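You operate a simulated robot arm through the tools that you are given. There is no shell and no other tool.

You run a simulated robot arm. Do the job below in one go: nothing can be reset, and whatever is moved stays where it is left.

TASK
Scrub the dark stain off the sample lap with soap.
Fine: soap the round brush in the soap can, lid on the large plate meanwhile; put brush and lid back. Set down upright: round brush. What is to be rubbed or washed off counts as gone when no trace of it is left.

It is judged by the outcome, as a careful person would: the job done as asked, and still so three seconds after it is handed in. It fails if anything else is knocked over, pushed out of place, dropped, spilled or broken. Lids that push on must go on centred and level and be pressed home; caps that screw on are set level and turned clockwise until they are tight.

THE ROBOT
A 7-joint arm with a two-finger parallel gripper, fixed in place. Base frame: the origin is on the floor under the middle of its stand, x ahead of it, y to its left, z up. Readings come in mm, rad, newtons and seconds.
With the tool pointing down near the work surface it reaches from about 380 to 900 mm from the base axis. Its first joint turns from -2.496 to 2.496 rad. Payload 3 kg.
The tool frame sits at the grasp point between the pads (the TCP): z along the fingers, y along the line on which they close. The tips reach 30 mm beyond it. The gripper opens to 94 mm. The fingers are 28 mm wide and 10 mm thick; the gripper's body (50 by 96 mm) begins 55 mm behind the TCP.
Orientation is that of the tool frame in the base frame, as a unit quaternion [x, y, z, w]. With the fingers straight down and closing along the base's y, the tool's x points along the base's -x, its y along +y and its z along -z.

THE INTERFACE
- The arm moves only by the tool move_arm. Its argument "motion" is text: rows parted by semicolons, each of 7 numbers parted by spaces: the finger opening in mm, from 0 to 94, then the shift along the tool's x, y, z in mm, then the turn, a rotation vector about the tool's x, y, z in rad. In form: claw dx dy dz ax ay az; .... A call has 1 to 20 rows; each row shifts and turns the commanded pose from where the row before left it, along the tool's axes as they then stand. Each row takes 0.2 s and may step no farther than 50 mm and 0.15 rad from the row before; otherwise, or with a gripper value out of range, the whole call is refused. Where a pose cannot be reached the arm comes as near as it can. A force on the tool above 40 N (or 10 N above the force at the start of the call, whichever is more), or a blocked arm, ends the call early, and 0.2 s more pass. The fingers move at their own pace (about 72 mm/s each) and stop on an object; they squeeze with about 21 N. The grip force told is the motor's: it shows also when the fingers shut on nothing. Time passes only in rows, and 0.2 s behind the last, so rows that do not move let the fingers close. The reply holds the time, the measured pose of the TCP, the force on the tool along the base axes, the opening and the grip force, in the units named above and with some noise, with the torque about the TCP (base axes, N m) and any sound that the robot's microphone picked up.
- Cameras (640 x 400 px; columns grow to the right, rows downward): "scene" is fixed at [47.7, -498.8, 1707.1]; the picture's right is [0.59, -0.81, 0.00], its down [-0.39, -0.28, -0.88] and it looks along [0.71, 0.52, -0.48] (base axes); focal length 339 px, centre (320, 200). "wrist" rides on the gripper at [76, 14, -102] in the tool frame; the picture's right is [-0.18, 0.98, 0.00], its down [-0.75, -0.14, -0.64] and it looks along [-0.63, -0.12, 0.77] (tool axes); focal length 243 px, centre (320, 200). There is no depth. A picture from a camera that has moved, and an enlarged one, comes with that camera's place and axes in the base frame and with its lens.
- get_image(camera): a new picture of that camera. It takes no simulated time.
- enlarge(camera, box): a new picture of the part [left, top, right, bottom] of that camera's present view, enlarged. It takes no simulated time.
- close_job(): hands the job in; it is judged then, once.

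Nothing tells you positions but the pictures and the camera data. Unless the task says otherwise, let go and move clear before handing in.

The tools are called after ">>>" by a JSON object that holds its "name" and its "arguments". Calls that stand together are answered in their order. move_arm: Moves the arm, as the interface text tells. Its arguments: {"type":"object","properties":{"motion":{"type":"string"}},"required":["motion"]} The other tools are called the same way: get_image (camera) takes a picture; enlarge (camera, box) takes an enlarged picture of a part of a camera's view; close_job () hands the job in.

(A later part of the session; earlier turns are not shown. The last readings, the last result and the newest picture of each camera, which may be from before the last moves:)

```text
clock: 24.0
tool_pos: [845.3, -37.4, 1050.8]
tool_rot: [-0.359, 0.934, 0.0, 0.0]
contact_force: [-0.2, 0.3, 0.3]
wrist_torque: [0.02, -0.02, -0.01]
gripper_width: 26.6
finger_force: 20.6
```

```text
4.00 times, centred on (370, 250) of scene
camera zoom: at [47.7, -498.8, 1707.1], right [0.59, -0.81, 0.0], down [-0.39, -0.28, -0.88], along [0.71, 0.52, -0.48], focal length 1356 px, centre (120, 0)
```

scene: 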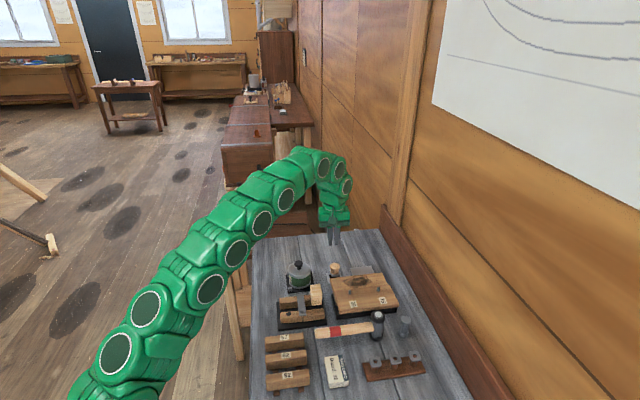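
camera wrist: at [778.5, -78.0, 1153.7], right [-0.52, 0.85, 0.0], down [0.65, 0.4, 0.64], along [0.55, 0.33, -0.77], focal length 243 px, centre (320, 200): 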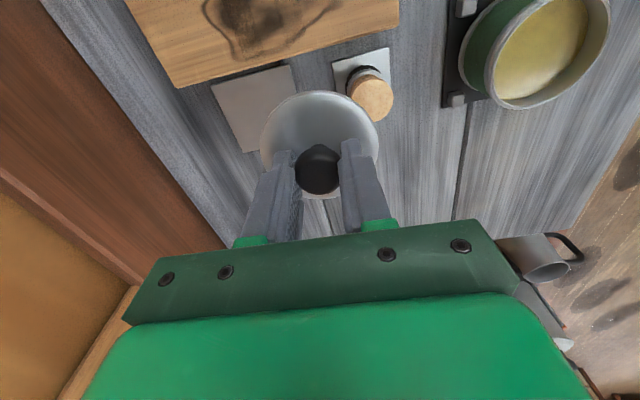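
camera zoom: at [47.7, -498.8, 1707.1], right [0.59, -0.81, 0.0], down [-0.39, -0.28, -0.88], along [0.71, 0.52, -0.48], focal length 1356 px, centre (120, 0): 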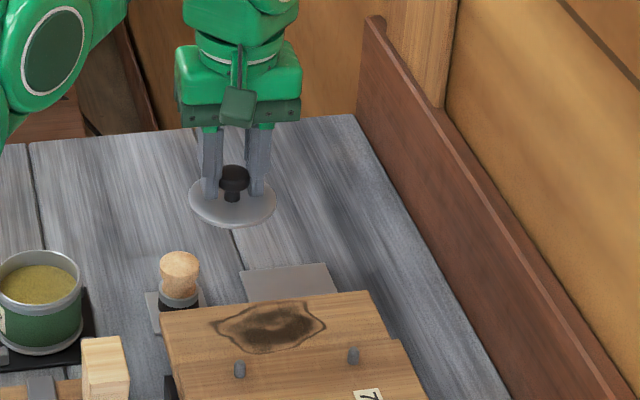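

The plate is confirmed at (888.5, -78.7) and the lid is still held level. I'll finish the move over it and descend to about z 975.

>>> {"name": "move_arm", "arguments": {"motion": "10 -0.2 -3 0 0 0 0; 10 -0.5 -6 0 0 0 0; 10 -0.7 -8 0 0 0 0; 10 -0.8 -10 0 0 0 0; 10 -0.8 -10 0 0 0 0; 10 -0.7 -9 0 0 0 0; 10 -0.5 -7 0 0 0 0; 10 -0.3 -4 0 0 0 0; 10 -0.1 -1.7 0 0 0 0; 10 0 0 2 0 0 0; 10 0 0 5 0 0 0; 10 0 0 8 0 0 0; 10 0 0 10 0 0 0; 10 0 0 10 0 0 0; 10 0 0 10 0 0 0; 10 0 0 10 0 0 0; 10 0 0 9 0 0 0; 10 0 0 7 0 0 0; 10 0 0 4 0 0 0; 10 0 0 0 0 0 0"}}

>>> {"name": "get_image", "arguments": {"camera": "wrist"}}

>>> {"name": "enlarge", "arguments": {"camera": "wrist", "box": [220, 60, 420, 220]}}

>>> {"name": "enlarge", "arguments": {"camera": "scene", "box": [320, 210, 420, 290]}}

```text
clock: 28.2
tool_pos: [871.1, -66.6, 971.2]
tool_rot: [-0.359, 0.934, 0.0, 0.001]
contact_force: [-0.7, -0.4, 0.0]
wrist_torque: [-0.01, 0.0, 0.0]
gripper_width: 26.0
finger_force: 20.9
out of reach, approached as far as the arm can: row 5, 6, 7, 9
```

```text
taken
camera wrist: at [803.3, -107.2, 1073.7], right [-0.52, 0.85, 0.0], down [0.65, 0.4, 0.64], along [0.55, 0.33, -0.77], focal length 243 px, centre (320, 200)
```

wrist: 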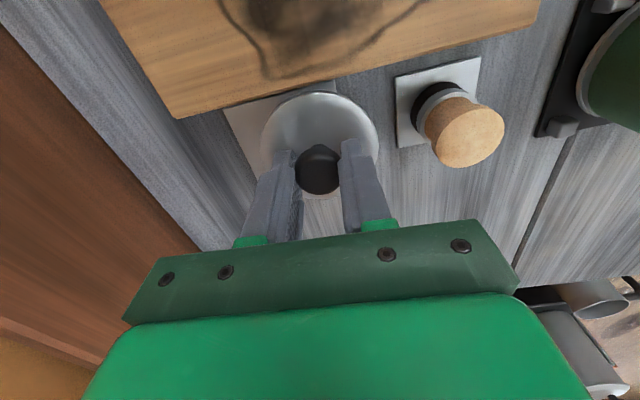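

```text
2.50 times, centred on (320, 140) of wrist
camera zoom: at [803.3, -107.2, 1073.7], right [-0.52, 0.85, 0.0], down [0.65, 0.4, 0.64], along [0.55, 0.33, -0.77], focal length 606 px, centre (320, 350)
```

zoom: 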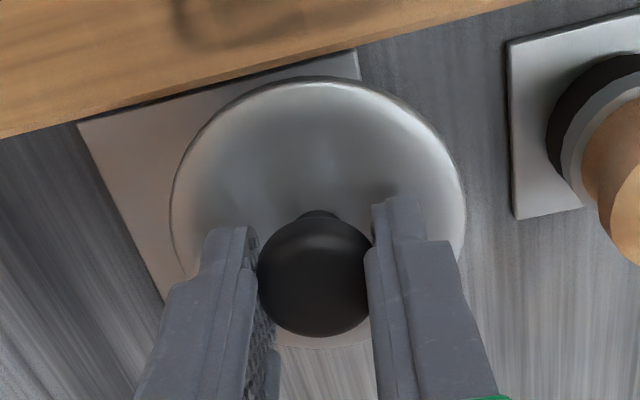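

```text
5.00 times, centred on (370, 250) of scene
camera zoom: at [47.7, -498.8, 1707.1], right [0.59, -0.81, 0.0], down [-0.39, -0.28, -0.88], along [0.71, 0.52, -0.48], focal length 1696 px, centre (70, -50)
```

zoom: 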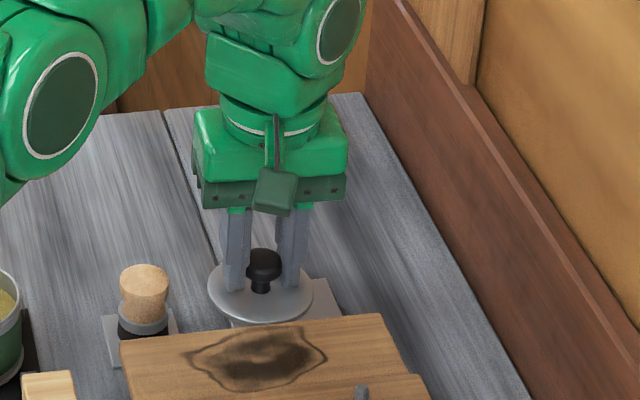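

The high pass hit the reach limit, leaving the lid about 21 mm short of the plate centre at z 971. Reach is better lower down, so I'll continue the lateral move here.

>>> {"name": "move_arm", "arguments": {"motion": "10 0 0 4 0 0 0; 10 0 0 4 0 0 0; 10 -0.7 -3 0 0 0 0; 10 -1.3 -5 0 0 0 0; 10 -1.3 -5 0 0 0 0; 10 -1.3 -5 0 0 0 0; 10 -0.7 -3 0 0 0 0; 10 0 0 0 0 0 0"}}

>>> {"name": "enlarge", "arguments": {"camera": "wrist", "box": [220, 60, 420, 220]}}

>>> {"name": "enlarge", "arguments": {"camera": "scene", "box": [330, 220, 410, 290]}}

```text
clock: 30.0
tool_pos: [888.1, -78.7, 963.7]
tool_rot: [-0.358, 0.934, -0.001, 0.0]
contact_force: [-0.4, -0.1, 0.1]
wrist_torque: [0.05, -0.02, 0.0]
gripper_width: 26.2
finger_force: 21.4
```

```text
2.50 times, centred on (320, 140) of wrist
camera zoom: at [821.7, -118.9, 1066.6], right [-0.52, 0.85, 0.0], down [0.65, 0.4, 0.64], along [0.55, 0.33, -0.77], focal length 606 px, centre (320, 350)
```

zoom: 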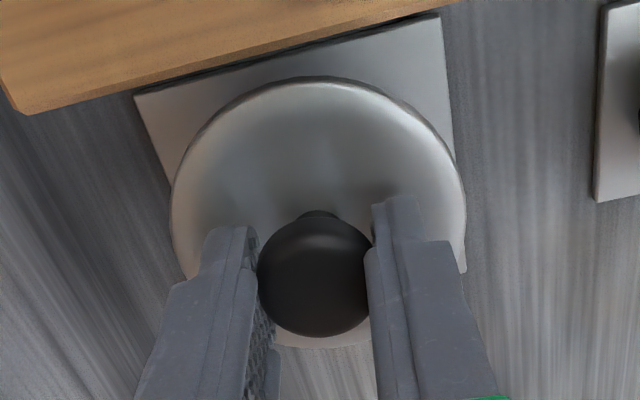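

```text
5.71 times, centred on (370, 255) of scene
camera zoom: at [47.7, -498.8, 1707.1], right [0.59, -0.81, 0.0], down [-0.39, -0.28, -0.88], along [0.71, 0.52, -0.48], focal length 1938 px, centre (34, -114)
```

zoom: 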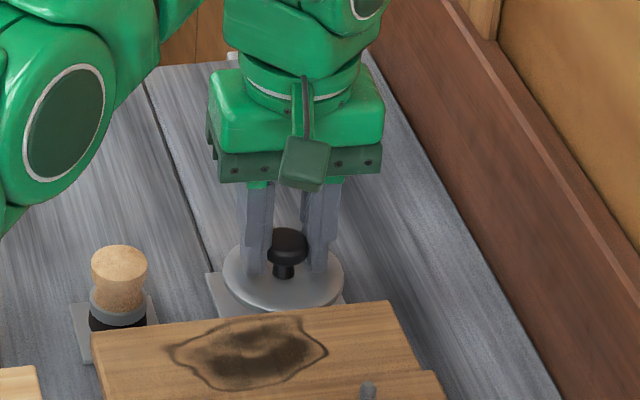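

The lid is centred over the plate. I'll lower it gently until it touches.

>>> {"name": "move_arm", "arguments": {"motion": "10 0 0 3 0 0 0; 10 0 0 4 0 0 0; 10 0 0 3 0 0 0; 10 0 0 0 0 0 0"}}

>>> {"name": "enlarge", "arguments": {"camera": "scene", "box": [330, 220, 410, 290]}}

```text
clock: 31.0
tool_pos: [889.9, -78.3, 953.9]
tool_rot: [-0.359, 0.933, 0.0, 0.0]
contact_force: [0.1, -0.5, -1.0]
wrist_torque: [0.03, 0.02, 0.03]
gripper_width: 26.2
finger_force: 20.6
```

```text
5.71 times, centred on (370, 255) of scene
camera zoom: at [47.7, -498.8, 1707.1], right [0.59, -0.81, 0.0], down [-0.39, -0.28, -0.88], along [0.71, 0.52, -0.48], focal length 1938 px, centre (34, -114)
```

zoom: 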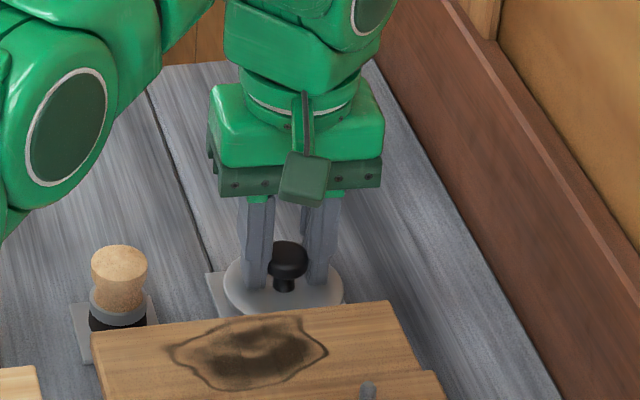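

>>> {"name": "move_arm", "arguments": {"motion": "10 0 0 2 0 0 0; 10 0 0 2 0 0 0; 10 0 0 0 0 0 0"}}

>>> {"name": "enlarge", "arguments": {"camera": "wrist", "box": [220, 60, 420, 220]}}

```text
clock: 31.8
tool_pos: [887.7, -80.6, 948.5]
tool_rot: [-0.358, 0.934, 0.0, -0.001]
contact_force: [-0.9, 0.5, -0.7]
wrist_torque: [0.0, -0.01, -0.02]
gripper_width: 26.5
finger_force: 21.1
```

```text
2.50 times, centred on (320, 140) of wrist
camera zoom: at [821.7, -120.1, 1052.1], right [-0.52, 0.85, 0.0], down [0.65, 0.4, 0.64], along [0.55, 0.33, -0.77], focal length 606 px, centre (320, 350)
```

zoom: 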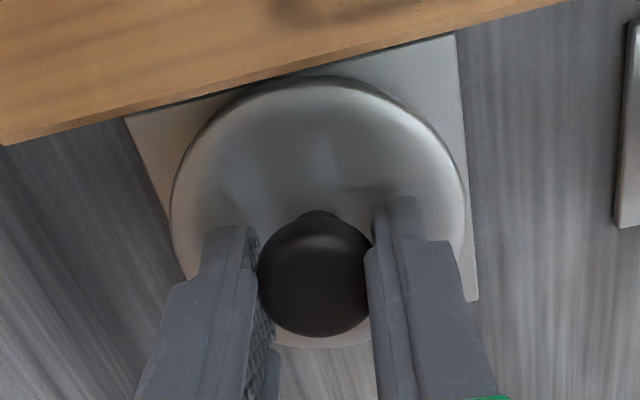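

>>> {"name": "move_arm", "arguments": {"motion": "10 0 0 1 0 0 0; 10 0 0 1 0 0 0; 10 0 0 1 0 0 0; 10 0 0 0 0 0 0"}}

```text
clock: 32.8
tool_pos: [890.1, -79.9, 947.5]
tool_rot: [-0.358, 0.934, 0.0, -0.001]
contact_force: [-0.2, -0.4, -0.5]
wrist_torque: [-0.02, 0.0, 0.01]
gripper_width: 26.2
finger_force: 21.0
```

>>> {"name": "move_arm", "arguments": {"motion": "10 0 0 1 0 0 0; 10 0 0 1 0 0 0; 10 0 0 1 0 0 0; 10 0 0 0 0 0 0"}}

>>> {"name": "enlarge", "arguments": {"camera": "wrist", "box": [220, 60, 420, 220]}}

```text
clock: 33.8
tool_pos: [887.2, -78.5, 942.8]
tool_rot: [-0.359, 0.933, 0.0, 0.0]
contact_force: [0.8, -0.9, 8.2]
wrist_torque: [0.04, 0.09, -0.02]
gripper_width: 26.2
finger_force: 21.5
```

```text
2.50 times, centred on (320, 140) of wrist
camera zoom: at [821.8, -119.3, 1046.4], right [-0.52, 0.85, 0.0], down [0.65, 0.4, 0.64], along [0.55, 0.33, -0.77], focal length 606 px, centre (320, 350)
```

zoom: 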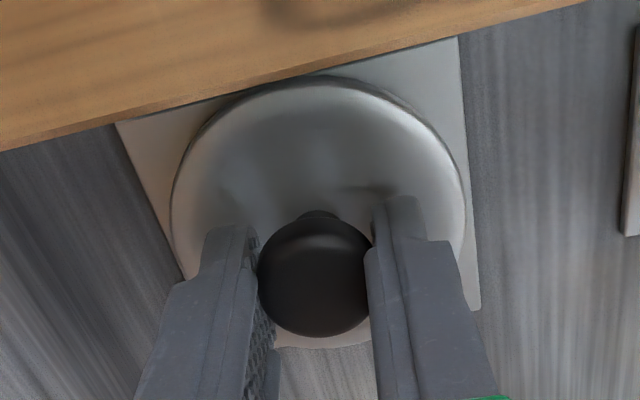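

The lid is down on the plate, with 8 N of contact. I'll release it and rise clear.

>>> {"name": "move_arm", "arguments": {"motion": "10 0 0 -0.7 0 0 0; 35 0 0 0 0 0 0; 50 0 0 0 0 0 0; 50 0 0 0 0 0 0; 50 0 0 -5 0 0 0; 50 0 0 -15 0 0 0; 50 0 0 -30 0 0 0; 50 5 20 -10 0 0 0; 50 20 30 0 0 0 0; 50 20 30 0 0 0 0; 50 0 0 0 0 0 0"}}

>>> {"name": "get_image", "arguments": {"camera": "wrist"}}

>>> {"name": "enlarge", "arguments": {"camera": "scene", "box": [270, 210, 420, 310]}}

```text
clock: 36.2
tool_pos: [803.0, -51.3, 1005.6]
tool_rot: [-0.359, 0.933, 0.0, 0.001]
contact_force: [-0.3, 0.0, 0.1]
wrist_torque: [0.02, 0.01, -0.01]
gripper_width: 50.3
finger_force: 0.0
```

```text
taken
camera wrist: at [734.8, -91.6, 1108.2], right [-0.52, 0.85, 0.0], down [0.65, 0.4, 0.64], along [0.55, 0.33, -0.77], focal length 243 px, centre (320, 200)
```

wrist: 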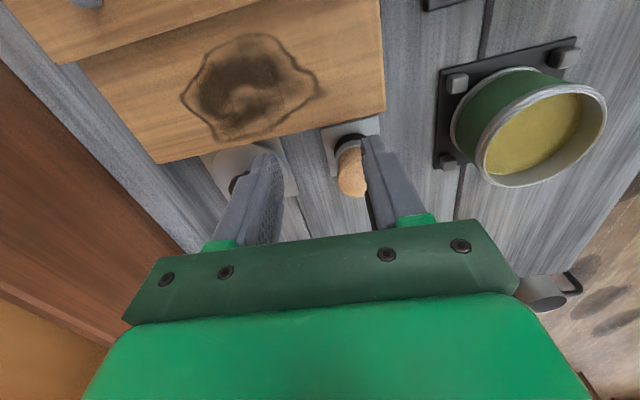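

```text
4.00 times, centred on (345, 260) of scene
camera zoom: at [47.7, -498.8, 1707.1], right [0.59, -0.81, 0.0], down [-0.39, -0.28, -0.88], along [0.71, 0.52, -0.48], focal length 1356 px, centre (220, -40)
```

zoom: 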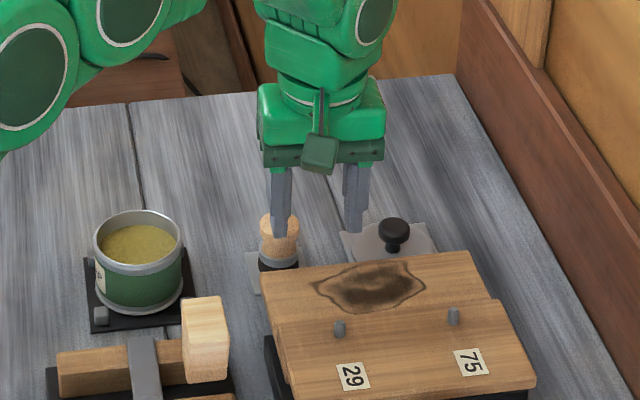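

The lid is resting on the large plate. Next I'll position over the brush and check alignment.

>>> {"name": "move_arm", "arguments": {"motion": "60 -18 12 -5 0 0 0; 60 -18.7 12.4 0 0 0 0; 60 0 0 0 0 0 0"}}

>>> {"name": "get_image", "arguments": {"camera": "wrist"}}

>>> {"name": "enlarge", "arguments": {"camera": "wrist", "box": [220, 40, 420, 240]}}

>>> {"name": "enlarge", "arguments": {"camera": "scene", "box": [310, 220, 390, 290]}}

```text
clock: 37.0
tool_pos: [814.0, -8.2, 1008.7]
tool_rot: [-0.358, 0.934, 0.0, 0.0]
contact_force: [1.2, 0.1, -0.4]
wrist_torque: [0.02, -0.01, -0.01]
gripper_width: 59.7
finger_force: 0.1
```

```text
taken
camera wrist: at [747.2, -48.9, 1112.9], right [-0.52, 0.85, 0.0], down [0.65, 0.4, 0.64], along [0.55, 0.33, -0.77], focal length 243 px, centre (320, 200)
```

wrist: 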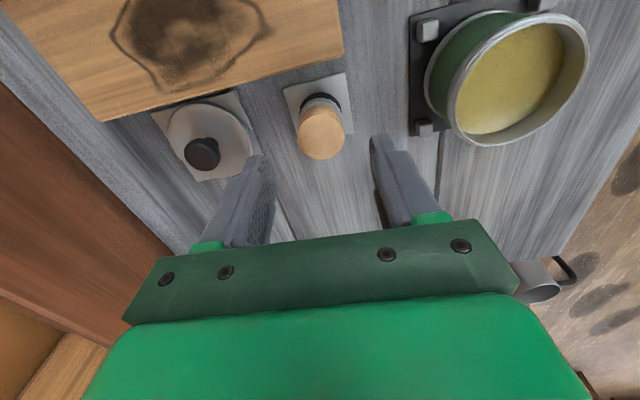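

```text
2.00 times, centred on (320, 140) of wrist
camera zoom: at [747.2, -48.9, 1112.9], right [-0.52, 0.85, 0.0], down [0.65, 0.4, 0.64], along [0.55, 0.33, -0.77], focal length 485 px, centre (320, 320)
```

zoom: 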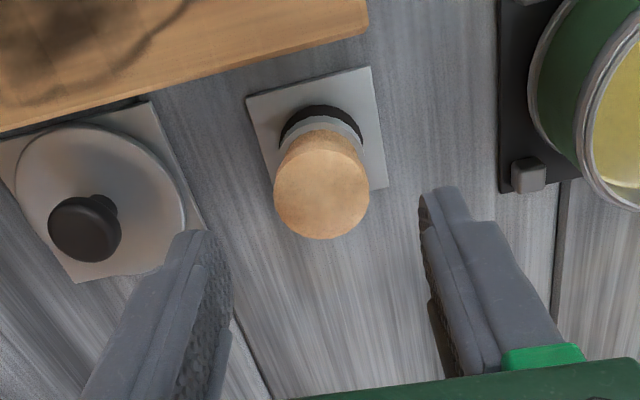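

```text
5.71 times, centred on (350, 255) of scene
camera zoom: at [47.7, -498.8, 1707.1], right [0.59, -0.81, 0.0], down [-0.39, -0.28, -0.88], along [0.71, 0.52, -0.48], focal length 1938 px, centre (149, -114)
```

zoom: 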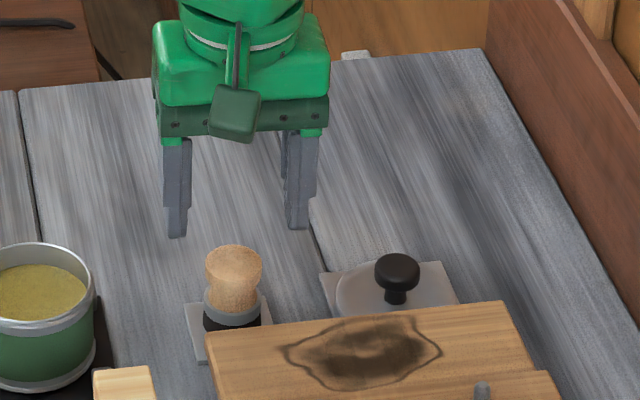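

The brush top is centred between the fingers. I'll lower over it to grip the handle down to the ferrule.

>>> {"name": "move_arm", "arguments": {"motion": "60 0 0 15 0 0 0; 60 0 0 15 0 0 0; 60 0 0 15 0 0 0; 60 0 0 10 0 0 0; 60 0 0 5 0 0 0; 60 0 0 0 0 0 0"}}

>>> {"name": "enlarge", "arguments": {"camera": "wrist", "box": [220, 60, 420, 220]}}

>>> {"name": "enlarge", "arguments": {"camera": "scene", "box": [310, 220, 380, 290]}}

```text
clock: 38.4
tool_pos: [814.1, -7.2, 949.2]
tool_rot: [-0.358, 0.934, 0.0, 0.0]
contact_force: [0.0, 0.2, 0.7]
wrist_torque: [-0.04, 0.05, 0.02]
gripper_width: 59.7
finger_force: 0.1
```

```text
2.50 times, centred on (320, 140) of wrist
camera zoom: at [746.4, -47.5, 1051.8], right [-0.52, 0.85, 0.0], down [0.65, 0.4, 0.64], along [0.55, 0.33, -0.77], focal length 606 px, centre (320, 350)
```

zoom: 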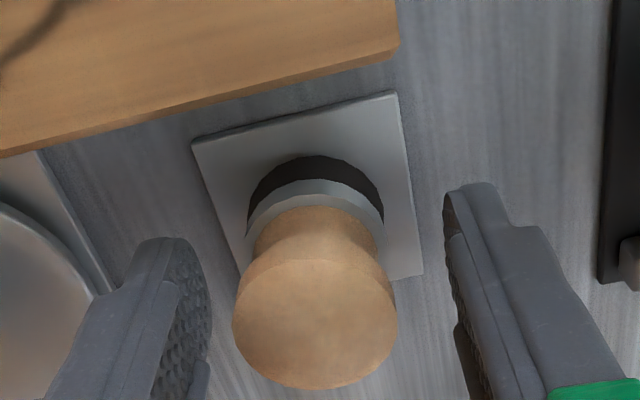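

```text
5.71 times, centred on (345, 255) of scene
camera zoom: at [47.7, -498.8, 1707.1], right [0.59, -0.81, 0.0], down [-0.39, -0.28, -0.88], along [0.71, 0.52, -0.48], focal length 1938 px, centre (177, -114)
```

zoom: 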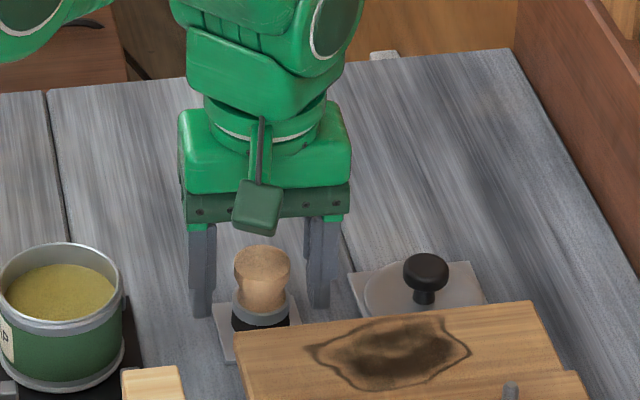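

The brush sits about 2.5 mm to the near side of centre, with its top near z 953. I'll correct that and close on it.

>>> {"name": "move_arm", "arguments": {"motion": "60 2.5 0 0 0 0 0; 40 0 0 0 0 0 0; 20 0 0 0 0 0 0; 20 0 0 0 0 0 0; 20 0 0 0 0 0 0"}}

>>> {"name": "enlarge", "arguments": {"camera": "wrist", "box": [220, 60, 420, 220]}}

>>> {"name": "enlarge", "arguments": {"camera": "scene", "box": [310, 230, 370, 290]}}

```text
clock: 39.6
tool_pos: [811.7, -9.4, 948.6]
tool_rot: [-0.358, 0.934, 0.0, 0.0]
contact_force: [0.1, -0.1, -0.8]
wrist_torque: [0.0, 0.0, -0.02]
gripper_width: 33.5
finger_force: 20.8
```

```text
2.50 times, centred on (320, 140) of wrist
camera zoom: at [744.4, -49.6, 1051.8], right [-0.52, 0.85, 0.0], down [0.65, 0.4, 0.64], along [0.55, 0.33, -0.77], focal length 606 px, centre (320, 350)
```

zoom: 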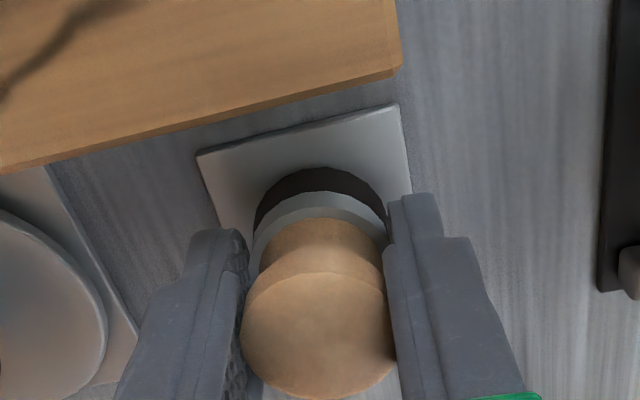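

```text
6.67 times, centred on (340, 260) of scene
camera zoom: at [47.7, -498.8, 1707.1], right [0.59, -0.81, 0.0], down [-0.39, -0.28, -0.88], along [0.71, 0.52, -0.48], focal length 2261 px, centre (187, -200)
```

zoom: 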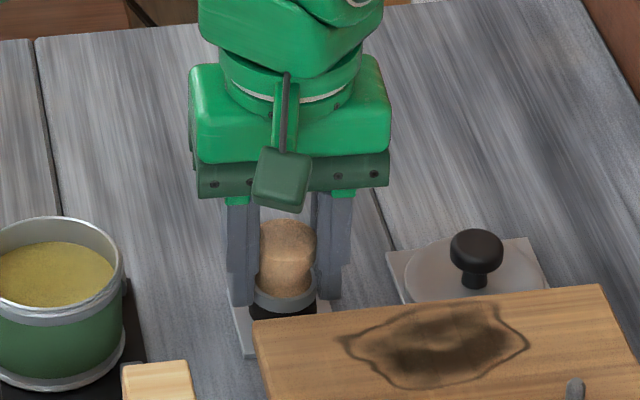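

The gripper holds the brush at 33.5 mm. I'll lift it gently and check it.

>>> {"name": "move_arm", "arguments": {"motion": "20 0 0 -1 0 0 0; 20 0 0 -3 0 0 0; 20 0 0 -5 0 0 0; 20 0 0 -7 0 0 0; 20 0 0 -9 0 0 0; 20 0 0 -10 0 0 0; 20 0 0 -10 0 0 0; 20 0 0 -10 0 0 0; 20 0 0 -9 0 0 0; 20 0 0 -7 0 0 0; 20 0 0 -5 0 0 0; 20 0 0 -3 0 0 0; 20 0 0 -1 0 0 0; 20 0 0 0 0 0 0"}}

>>> {"name": "get_image", "arguments": {"camera": "wrist"}}

>>> {"name": "enlarge", "arguments": {"camera": "wrist", "box": [400, 0, 640, 180]}}

>>> {"name": "enlarge", "arguments": {"camera": "scene", "box": [270, 190, 390, 310]}}

```text
clock: 42.6
tool_pos: [811.0, -7.7, 1029.7]
tool_rot: [-0.359, 0.933, 0.0, 0.0]
contact_force: [0.0, -0.5, -0.2]
wrist_torque: [-0.03, -0.02, -0.01]
gripper_width: 33.9
finger_force: 20.9
```

```text
taken
camera wrist: at [744.1, -48.9, 1131.9], right [-0.52, 0.85, 0.0], down [0.65, 0.4, 0.64], along [0.55, 0.33, -0.77], focal length 243 px, centre (320, 200)
```

wrist: 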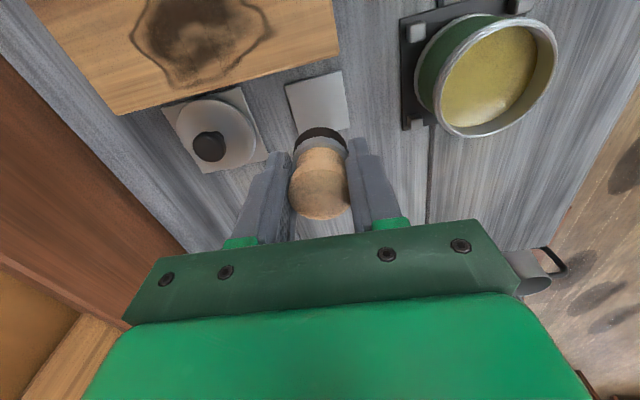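

```text
2.22 times, centred on (520, 90) of wrist
camera zoom: at [744.1, -48.9, 1131.9], right [-0.52, 0.85, 0.0], down [0.65, 0.4, 0.64], along [0.55, 0.33, -0.77], focal length 539 px, centre (-124, 444)
```

zoom: 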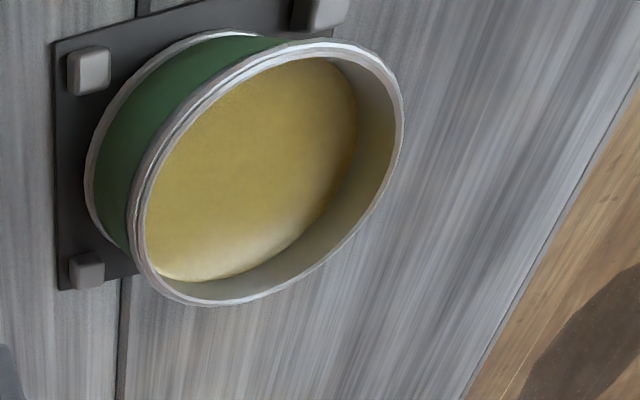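

```text
3.33 times, centred on (330, 250) of scene
camera zoom: at [47.7, -498.8, 1707.1], right [0.59, -0.81, 0.0], down [-0.39, -0.28, -0.88], along [0.71, 0.52, -0.48], focal length 1130 px, centre (287, 33)
```

zoom: 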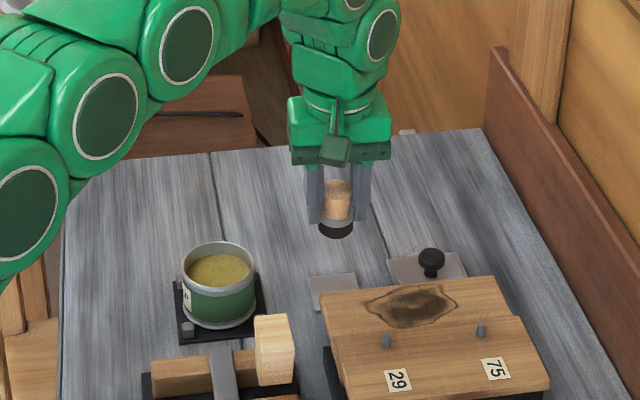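

The brush is held upright. Next I'll carry it over to the soap can slowly.

>>> {"name": "move_arm", "arguments": {"motion": "20 0.2 3 0 0 0 0; 20 0.5 6 0 0 0 0; 20 0.8 9 0 0 0 0; 20 1 12 0 0 0 0; 20 1 12 0 0 0 0; 20 1 12 0 0 0 0; 20 1 12 0 0 0 0; 20 1 12 0 0 0 0; 20 1 12 0 0 0 0; 20 1 12 0 0 0 0; 20 0.8 9 0 0 0 0; 20 0.5 6 0 0 0 0; 20 0.2 4 0 0 0 0; 20 0 0 0 0 0 0"}}

>>> {"name": "get_image", "arguments": {"camera": "wrist"}}

>>> {"name": "enlarge", "arguments": {"camera": "wrist", "box": [220, 40, 420, 240]}}

>>> {"name": "enlarge", "arguments": {"camera": "scene", "box": [270, 210, 350, 300]}}

```text
clock: 45.6
tool_pos: [723.8, 75.2, 1028.0]
tool_rot: [-0.359, 0.933, 0.0, 0.0]
contact_force: [-0.3, -0.2, -0.1]
wrist_torque: [-0.01, 0.05, 0.02]
gripper_width: 33.5
finger_force: 20.9
```

```text
taken
camera wrist: at [656.2, 35.3, 1131.7], right [-0.52, 0.85, 0.0], down [0.65, 0.4, 0.64], along [0.55, 0.33, -0.77], focal length 243 px, centre (320, 200)
```

wrist: 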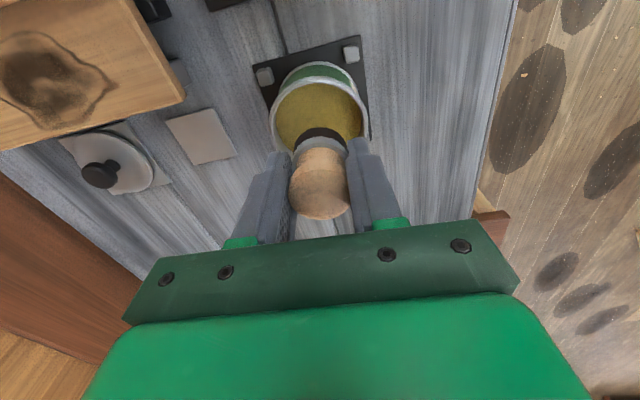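

```text
2.00 times, centred on (320, 140) of wrist
camera zoom: at [656.2, 35.3, 1131.7], right [-0.52, 0.85, 0.0], down [0.65, 0.4, 0.64], along [0.55, 0.33, -0.77], focal length 485 px, centre (320, 320)
```

zoom: 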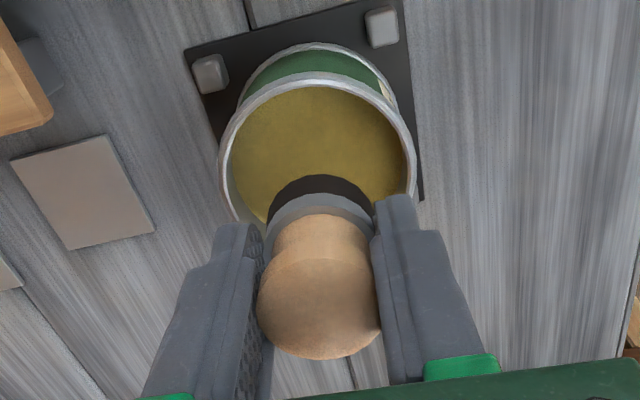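

```text
4.44 times, centred on (310, 255) of scene
camera zoom: at [47.7, -498.8, 1707.1], right [0.59, -0.81, 0.0], down [-0.39, -0.28, -0.88], along [0.71, 0.52, -0.48], focal length 1507 px, centre (364, -44)
```

zoom: 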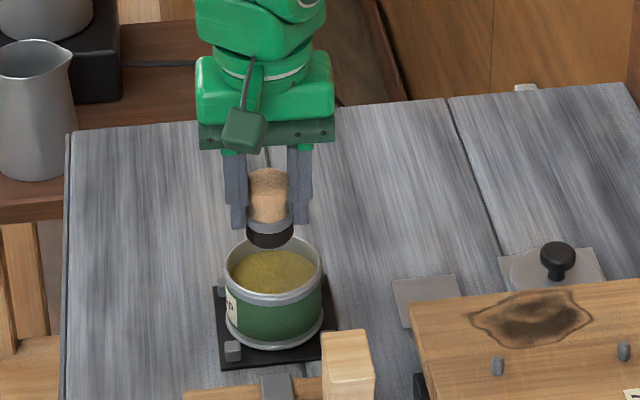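

The brush is centred over the can, with the soap surface roughly 30 mm below the bristles. I'll lower carefully and watch the force.

>>> {"name": "move_arm", "arguments": {"motion": "20 0 0 4 0 0 0; 20 0 0 7 0 0 0; 20 0 0 7 0 0 0; 20 0 0 4 0 0 0; 20 0 0 2 0 0 0; 20 0 0 0 0 0 0"}}

>>> {"name": "enlarge", "arguments": {"camera": "scene", "box": [275, 220, 345, 300]}}

>>> {"name": "enlarge", "arguments": {"camera": "wrist", "box": [220, 40, 420, 240]}}

```text
clock: 47.0
tool_pos: [722.0, 75.2, 1005.3]
tool_rot: [-0.358, 0.934, 0.0, 0.0]
contact_force: [0.3, -0.7, -0.1]
wrist_torque: [0.0, 0.0, 0.04]
gripper_width: 33.8
finger_force: 20.9
```

```text
5.00 times, centred on (310, 260) of scene
camera zoom: at [47.7, -498.8, 1707.1], right [0.59, -0.81, 0.0], down [-0.39, -0.28, -0.88], along [0.71, 0.52, -0.48], focal length 1696 px, centre (370, -100)
```

zoom: 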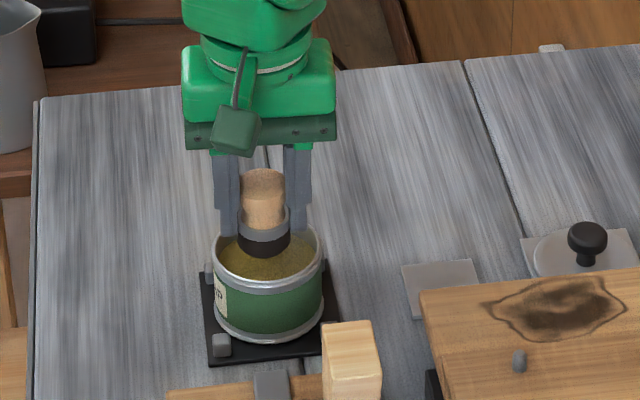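

```text
2.00 times, centred on (320, 140) of wrist
camera zoom: at [655.3, 35.0, 1108.5], right [-0.52, 0.85, 0.0], down [0.65, 0.4, 0.64], along [0.55, 0.33, -0.77], focal length 485 px, centre (320, 320)
```

zoom: 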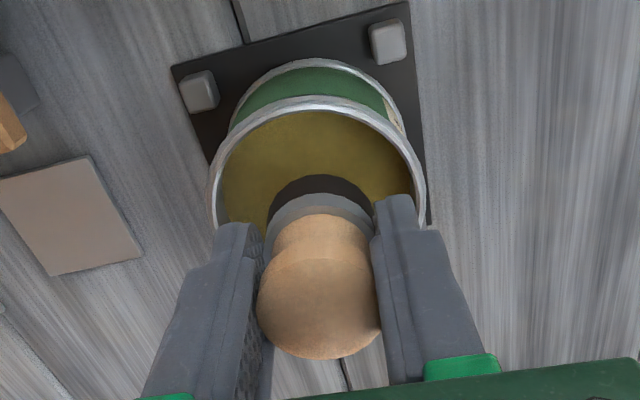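

>>> {"name": "move_arm", "arguments": {"motion": "20 0 0 2 0 0 0; 20 0 0 2 0 0 0; 20 0 0 2 0 0 0; 20 0 0 0 0 0 0"}}

>>> {"name": "enlarge", "arguments": {"camera": "scene", "box": [280, 240, 340, 300]}}

```text
clock: 48.0
tool_pos: [722.3, 73.9, 1000.4]
tool_rot: [-0.358, 0.934, 0.0, 0.001]
contact_force: [0.4, -0.7, -0.1]
wrist_torque: [0.0, 0.01, -0.01]
gripper_width: 33.7
finger_force: 20.9
```

```text
6.67 times, centred on (310, 270) of scene
camera zoom: at [47.7, -498.8, 1707.1], right [0.59, -0.81, 0.0], down [-0.39, -0.28, -0.88], along [0.71, 0.52, -0.48], focal length 2261 px, centre (387, -267)
```

zoom: 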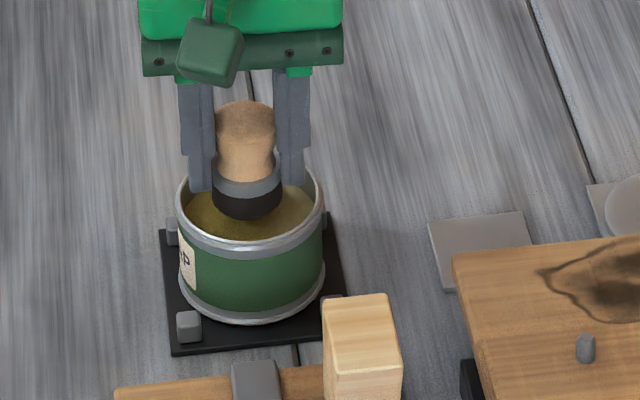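

>>> {"name": "move_arm", "arguments": {"motion": "20 0 0 2 0 0 0; 20 0 0 2 0 0 0; 20 0 0 1 0 0 0; 20 0 0 0 0 0 0"}}

>>> {"name": "enlarge", "arguments": {"camera": "scene", "box": [280, 240, 340, 300]}}

```text
clock: 49.0
tool_pos: [721.1, 74.3, 994.7]
tool_rot: [-0.358, 0.934, 0.0, 0.0]
contact_force: [0.0, 0.5, -1.3]
wrist_torque: [-0.01, 0.0, -0.01]
gripper_width: 33.7
finger_force: 21.1
```

```text
6.67 times, centred on (310, 270) of scene
camera zoom: at [47.7, -498.8, 1707.1], right [0.59, -0.81, 0.0], down [-0.39, -0.28, -0.88], along [0.71, 0.52, -0.48], focal length 2261 px, centre (387, -267)
```

zoom: 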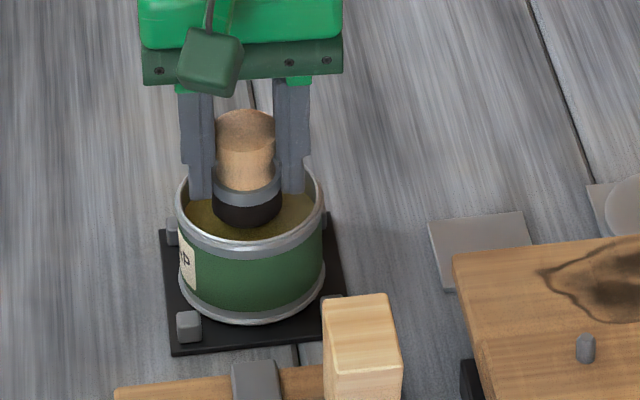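

>>> {"name": "move_arm", "arguments": {"motion": "20 0 0 1 0 0 0; 20 0 0 1 0 0 0; 20 0 0 1 0 0 0; 20 0 0 0 0 0 0"}}

>>> {"name": "enlarge", "arguments": {"camera": "scene", "box": [280, 240, 340, 300]}}

```text
clock: 50.0
tool_pos: [722.6, 74.0, 990.6]
tool_rot: [-0.358, 0.934, 0.0, 0.0]
contact_force: [0.4, -0.3, -0.3]
wrist_torque: [-0.02, 0.0, 0.0]
gripper_width: 33.6
finger_force: 21.1
```

```text
6.67 times, centred on (310, 270) of scene
camera zoom: at [47.7, -498.8, 1707.1], right [0.59, -0.81, 0.0], down [-0.39, -0.28, -0.88], along [0.71, 0.52, -0.48], focal length 2261 px, centre (387, -267)
```

zoom: 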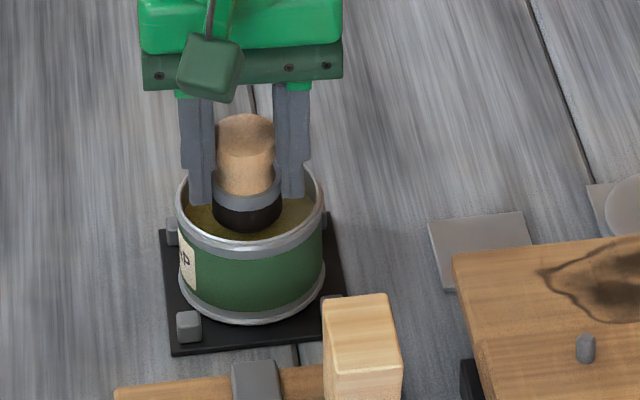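

>>> {"name": "move_arm", "arguments": {"motion": "20 0 0 1 0 0 0; 20 0 0 1 0 0 0; 20 0 0 1 0 0 0; 20 0 0 0 0 0 0"}}

>>> {"name": "enlarge", "arguments": {"camera": "scene", "box": [290, 245, 330, 285]}}

>>> {"name": "enlarge", "arguments": {"camera": "wrist", "box": [240, 70, 400, 200]}}

```text
clock: 51.0
tool_pos: [722.4, 74.0, 989.5]
tool_rot: [-0.358, 0.934, 0.001, 0.001]
contact_force: [-1.6, 1.0, 11.8]
wrist_torque: [0.09, 0.06, 0.0]
gripper_width: 33.7
finger_force: 20.5
```

```text
10.00 times, centred on (310, 265) of scene
camera zoom: at [47.7, -498.8, 1707.1], right [0.59, -0.81, 0.0], down [-0.39, -0.28, -0.88], along [0.71, 0.52, -0.48], focal length 3391 px, centre (420, -450)
```

zoom: 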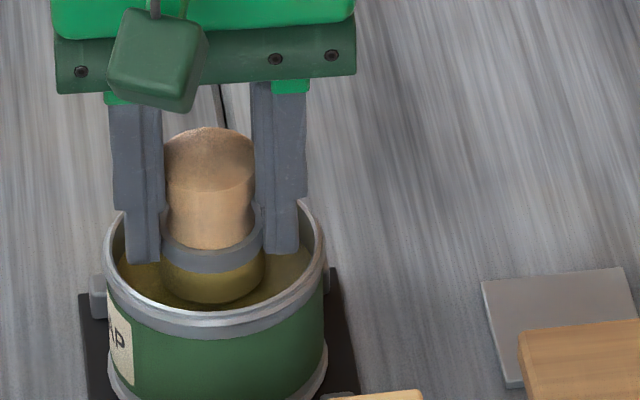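

```text
3.08 times, centred on (320, 135) of wrist
camera zoom: at [655.6, 34.1, 1091.4], right [-0.52, 0.85, 0.0], down [0.65, 0.4, 0.64], along [0.55, 0.33, -0.77], focal length 746 px, centre (320, 400)
```

zoom: 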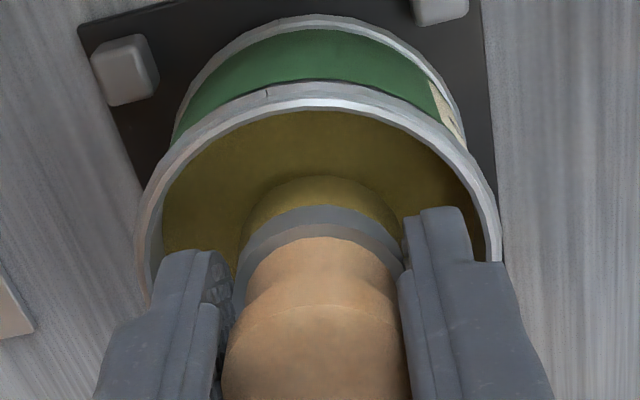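

The brush has touched the soap and its bristles are now soap-coloured. I'll lift it out gently.

>>> {"name": "move_arm", "arguments": {"motion": "20 0 0 -1 0 0 0; 20 0 0 -3 0 0 0; 20 0 0 -5 0 0 0; 20 0 0 -7 0 0 0; 20 0 0 -8 0 0 0; 20 0 0 -8 0 0 0; 20 0 0 -5 0 0 0; 20 0 0 -3 0 0 0; 20 0 0 -1 0 0 0; 20 0 0 0 0 0 0"}}

>>> {"name": "enlarge", "arguments": {"camera": "scene", "box": [280, 220, 340, 290]}}

>>> {"name": "enlarge", "arguments": {"camera": "wrist", "box": [220, 60, 420, 220]}}

```text
clock: 53.2
tool_pos: [722.3, 76.0, 1028.8]
tool_rot: [-0.358, 0.934, 0.0, 0.0]
contact_force: [0.3, -0.4, -0.6]
wrist_torque: [0.04, -0.01, 0.0]
gripper_width: 33.8
finger_force: 20.2
```

```text
5.71 times, centred on (310, 255) of scene
camera zoom: at [47.7, -498.8, 1707.1], right [0.59, -0.81, 0.0], down [-0.39, -0.28, -0.88], along [0.71, 0.52, -0.48], focal length 1938 px, centre (377, -114)
```

zoom: 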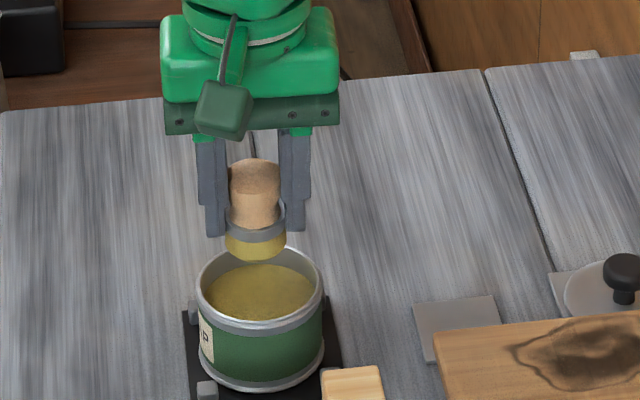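

```text
2.50 times, centred on (320, 140) of wrist
camera zoom: at [655.8, 34.6, 1132.7], right [-0.52, 0.85, 0.0], down [0.65, 0.4, 0.64], along [0.55, 0.33, -0.77], focal length 606 px, centre (320, 350)
```

zoom: 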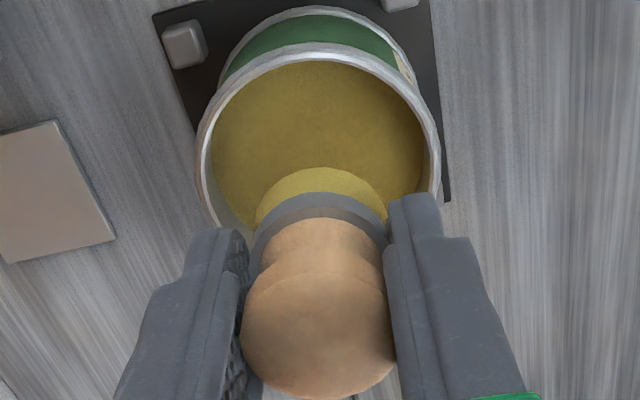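

The bristles are soapy and the brush is still firmly held. I'll carry it over to the lap's stain.

>>> {"name": "move_arm", "arguments": {"motion": "20 1 -3 0 0 0 0; 20 2 -6 0 0 0 0; 20 3 -9 0 0 0 0; 20 4 -12 0 0 0 0; 20 4 -12 0 0 0 0; 20 4 -12 0 0 0 0; 20 4 -12 0 0 0 0; 20 4 -12 0 0 0 0; 20 4 -12 0 0 0 0; 20 4 -12 0 0 0 0; 20 4 -12 0 0 0 0; 20 4 -12 0 0 0 0; 20 4 -12 0 0 0 0; 20 4 -12 0 0 0 0; 20 4 -12 0 0 0 0; 20 3.5 -11 0 0 0 0; 20 3 -9 0 0 0 0; 20 1.5 -5 0 0 0 0; 20 0.5 -1.2 0 0 0 0; 20 0 0 0 0 0 0"}}

>>> {"name": "get_image", "arguments": {"camera": "wrist"}}

>>> {"name": "enlarge", "arguments": {"camera": "wrist", "box": [200, 20, 440, 220]}}

>>> {"name": "enlarge", "arguments": {"camera": "scene", "box": [310, 210, 420, 320]}}

```text
clock: 57.4
tool_pos: [803.3, -107.6, 1030.0]
tool_rot: [-0.359, 0.934, 0.0, -0.001]
contact_force: [0.8, 0.1, -1.3]
wrist_torque: [0.01, 0.0, -0.01]
gripper_width: 34.1
finger_force: 20.5
```

```text
taken
camera wrist: at [735.3, -147.3, 1131.6], right [-0.52, 0.85, 0.0], down [0.65, 0.4, 0.64], along [0.55, 0.33, -0.77], focal length 243 px, centre (320, 200)
```

wrist: 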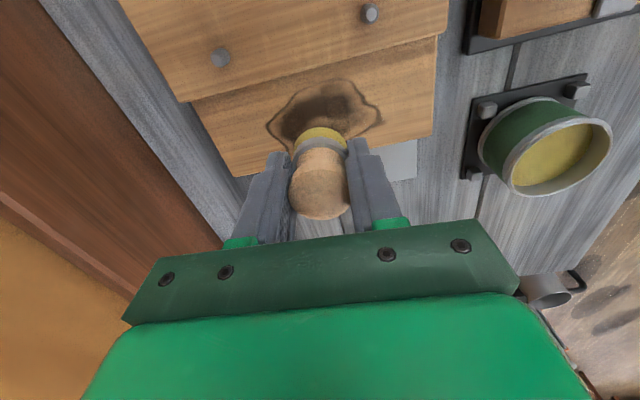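

```text
2.00 times, centred on (320, 120) of wrist
camera zoom: at [735.3, -147.3, 1131.6], right [-0.52, 0.85, 0.0], down [0.65, 0.4, 0.64], along [0.55, 0.33, -0.77], focal length 485 px, centre (320, 360)
```

zoom: 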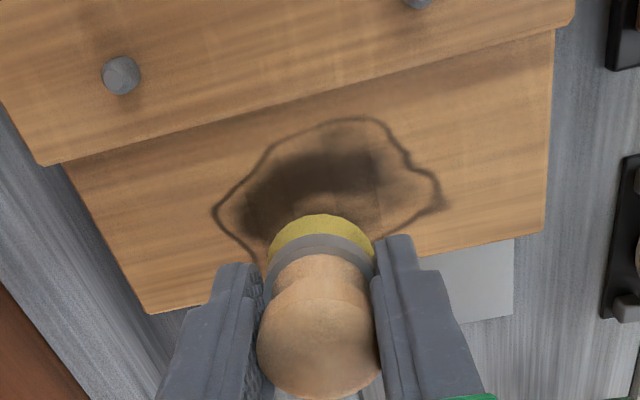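

```text
3.64 times, centred on (365, 265) of scene
camera zoom: at [47.7, -498.8, 1707.1], right [0.59, -0.81, 0.0], down [-0.39, -0.28, -0.88], along [0.71, 0.52, -0.48], focal length 1233 px, centre (156, -36)
```

zoom: 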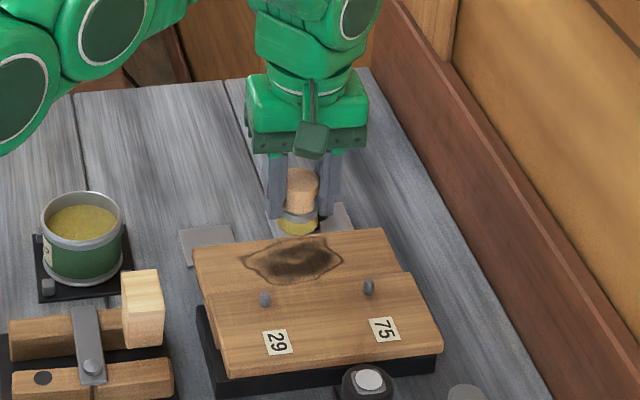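

The stain spans about 96 × 57 mm and the brush is over its middle. I'll lower toward the board until the bristles touch.

>>> {"name": "move_arm", "arguments": {"motion": "20 0 0 3 0 0 0; 20 0 0 6 0 0 0; 20 0 0 8 0 0 0; 20 0 0 8 0 0 0; 20 0 0 5 0 0 0; 20 0 0 3 0 0 0; 20 0 0 2 0 0 0; 20 0 0 0 0 0 0"}}

>>> {"name": "enlarge", "arguments": {"camera": "scene", "box": [320, 230, 410, 310]}}

>>> {"name": "enlarge", "arguments": {"camera": "wrist", "box": [200, 20, 440, 220]}}

```text
clock: 59.2
tool_pos: [802.5, -105.4, 992.9]
tool_rot: [-0.359, 0.933, 0.0, 0.0]
contact_force: [-1.0, 0.3, -0.5]
wrist_torque: [-0.03, 0.02, -0.01]
gripper_width: 33.7
finger_force: 21.3
```

```text
5.00 times, centred on (365, 270) of scene
camera zoom: at [47.7, -498.8, 1707.1], right [0.59, -0.81, 0.0], down [-0.39, -0.28, -0.88], along [0.71, 0.52, -0.48], focal length 1696 px, centre (95, -150)
```

zoom: 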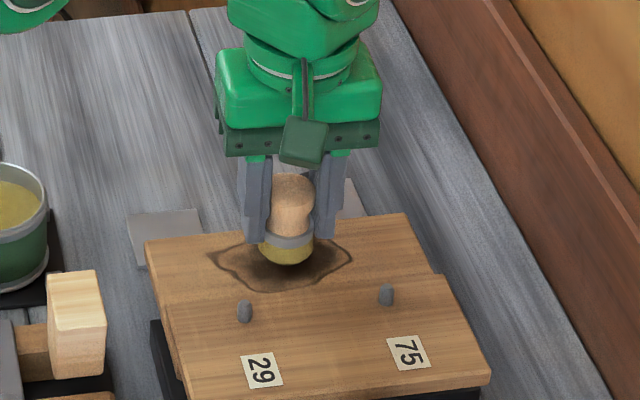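

```text
2.00 times, centred on (320, 120) of wrist
camera zoom: at [735.6, -146.8, 1097.1], right [-0.52, 0.85, 0.0], down [0.65, 0.4, 0.64], along [0.55, 0.33, -0.77], focal length 485 px, centre (320, 360)
```

zoom: 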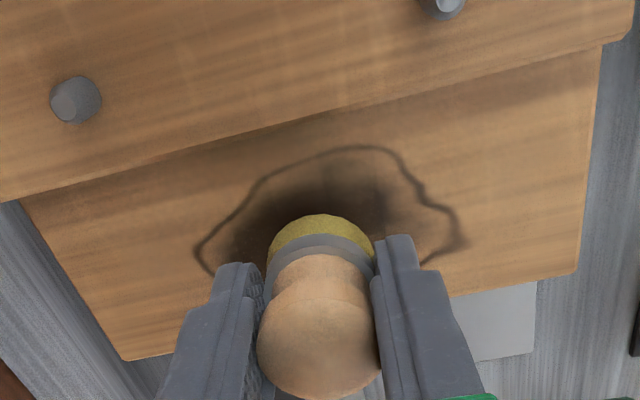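

>>> {"name": "move_arm", "arguments": {"motion": "20 0 0 1 0 0 0; 20 0 0 1 0 0 0; 20 0 0 1 0 0 0; 20 0 0 1 0 0 0; 20 0 0 0 0 0 0"}}

```text
clock: 60.4
tool_pos: [802.8, -107.1, 989.9]
tool_rot: [-0.357, 0.934, 0.001, 0.0]
contact_force: [0.0, 0.5, -0.3]
wrist_torque: [-0.05, 0.01, -0.02]
gripper_width: 34.0
finger_force: 21.0
```

>>> {"name": "move_arm", "arguments": {"motion": "20 0 0 1 0 0 0; 20 0 0 1 0 0 0; 20 0 0 1 0 0 0; 20 0 0 0 0 0 0"}}

>>> {"name": "enlarge", "arguments": {"camera": "wrist", "box": [200, 20, 440, 220]}}

>>> {"name": "enlarge", "arguments": {"camera": "scene", "box": [330, 240, 400, 300]}}

```text
clock: 61.4
tool_pos: [802.5, -106.2, 989.0]
tool_rot: [-0.359, 0.933, -0.001, 0.002]
contact_force: [-1.3, -0.4, 13.8]
wrist_torque: [0.04, 0.06, 0.0]
gripper_width: 33.8
finger_force: 20.7
```

```text
2.00 times, centred on (320, 120) of wrist
camera zoom: at [735.1, -147.1, 1091.4], right [-0.52, 0.85, 0.0], down [0.65, 0.4, 0.64], along [0.55, 0.33, -0.77], focal length 485 px, centre (320, 360)
```

zoom: 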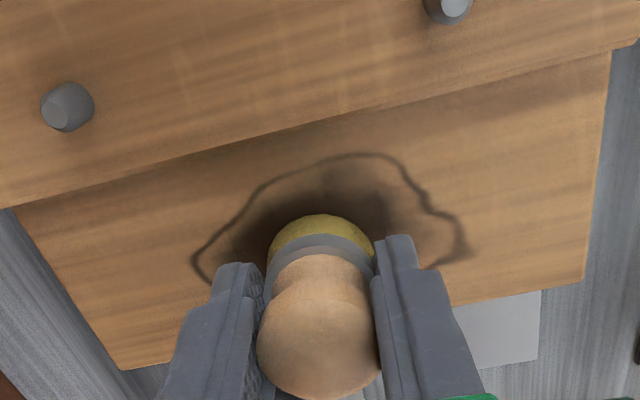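

```text
6.67 times, centred on (365, 270) of scene
camera zoom: at [47.7, -498.8, 1707.1], right [0.59, -0.81, 0.0], down [-0.39, -0.28, -0.88], along [0.71, 0.52, -0.48], focal length 2261 px, centre (20, -267)
```

zoom: 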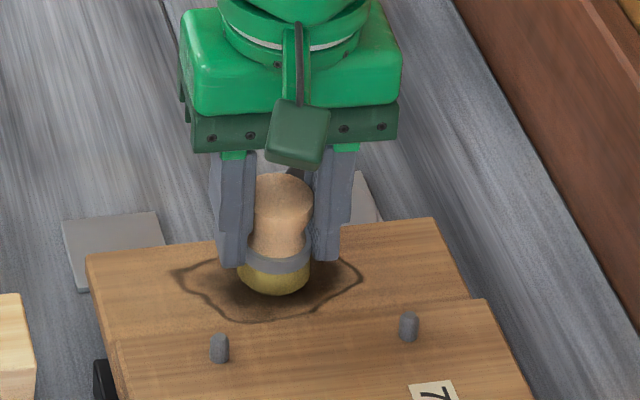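

The bristles are on the stain with about 14 N. I'll ease the pressure slightly and make a short test stroke.

>>> {"name": "move_arm", "arguments": {"motion": "20 0 0 -0.5 0 0 0; 20 0.3 5 0 0 0 0; 20 0.4 7 0 0 0 0; 20 0.5 8 0 0 0 0; 20 0 0 0 0 0 0"}}

>>> {"name": "enlarge", "arguments": {"camera": "wrist", "box": [200, 20, 440, 220]}}

>>> {"name": "enlarge", "arguments": {"camera": "scene", "box": [330, 240, 400, 300]}}

```text
clock: 62.6
tool_pos: [787.9, -93.4, 988.2]
tool_rot: [-0.358, 0.934, -0.001, 0.001]
contact_force: [7.0, -6.4, 23.1]
wrist_torque: [-0.22, -0.32, -0.01]
gripper_width: 33.9
finger_force: 21.0
```

```text
2.00 times, centred on (320, 120) of wrist
camera zoom: at [721.1, -133.4, 1090.6], right [-0.52, 0.85, 0.0], down [0.65, 0.4, 0.64], along [0.55, 0.33, -0.77], focal length 485 px, centre (320, 360)
```

zoom: 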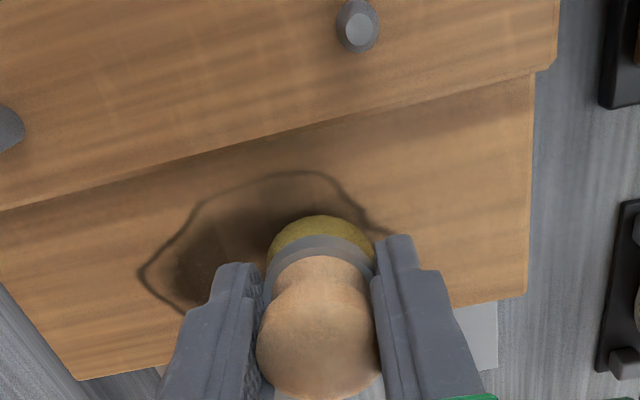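

```text
6.67 times, centred on (365, 270) of scene
camera zoom: at [47.7, -498.8, 1707.1], right [0.59, -0.81, 0.0], down [-0.39, -0.28, -0.88], along [0.71, 0.52, -0.48], focal length 2261 px, centre (20, -267)
```

zoom: 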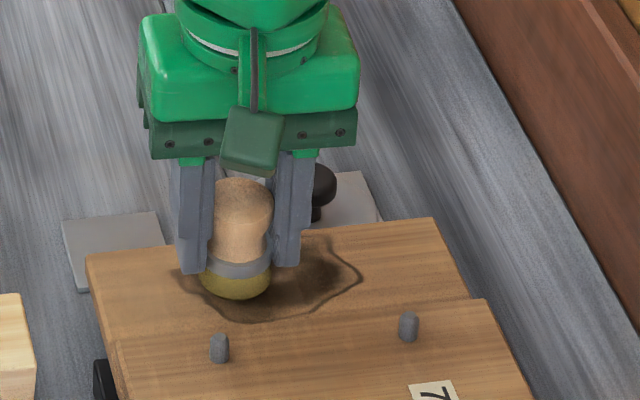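

>>> {"name": "move_arm", "arguments": {"motion": "20 0 0 -0.8 0 0 0; 20 0 0 0 0 0 0"}}

```text
clock: 63.2
tool_pos: [788.8, -92.5, 987.5]
tool_rot: [-0.358, 0.934, 0.0, 0.0]
contact_force: [3.5, -3.4, 16.3]
wrist_torque: [-0.11, -0.17, -0.02]
gripper_width: 33.8
finger_force: 20.8
```

>>> {"name": "move_arm", "arguments": {"motion": "20 0 0 -0.5 0 0 0; 20 0 0 0 0 0 0; 20 0 0 0 0 0 0"}}

```text
clock: 64.0
tool_pos: [788.0, -92.2, 987.2]
tool_rot: [-0.359, 0.933, 0.001, -0.001]
contact_force: [0.0, 0.0, -0.2]
wrist_torque: [-0.01, 0.04, -0.01]
gripper_width: 34.0
finger_force: 20.7
```

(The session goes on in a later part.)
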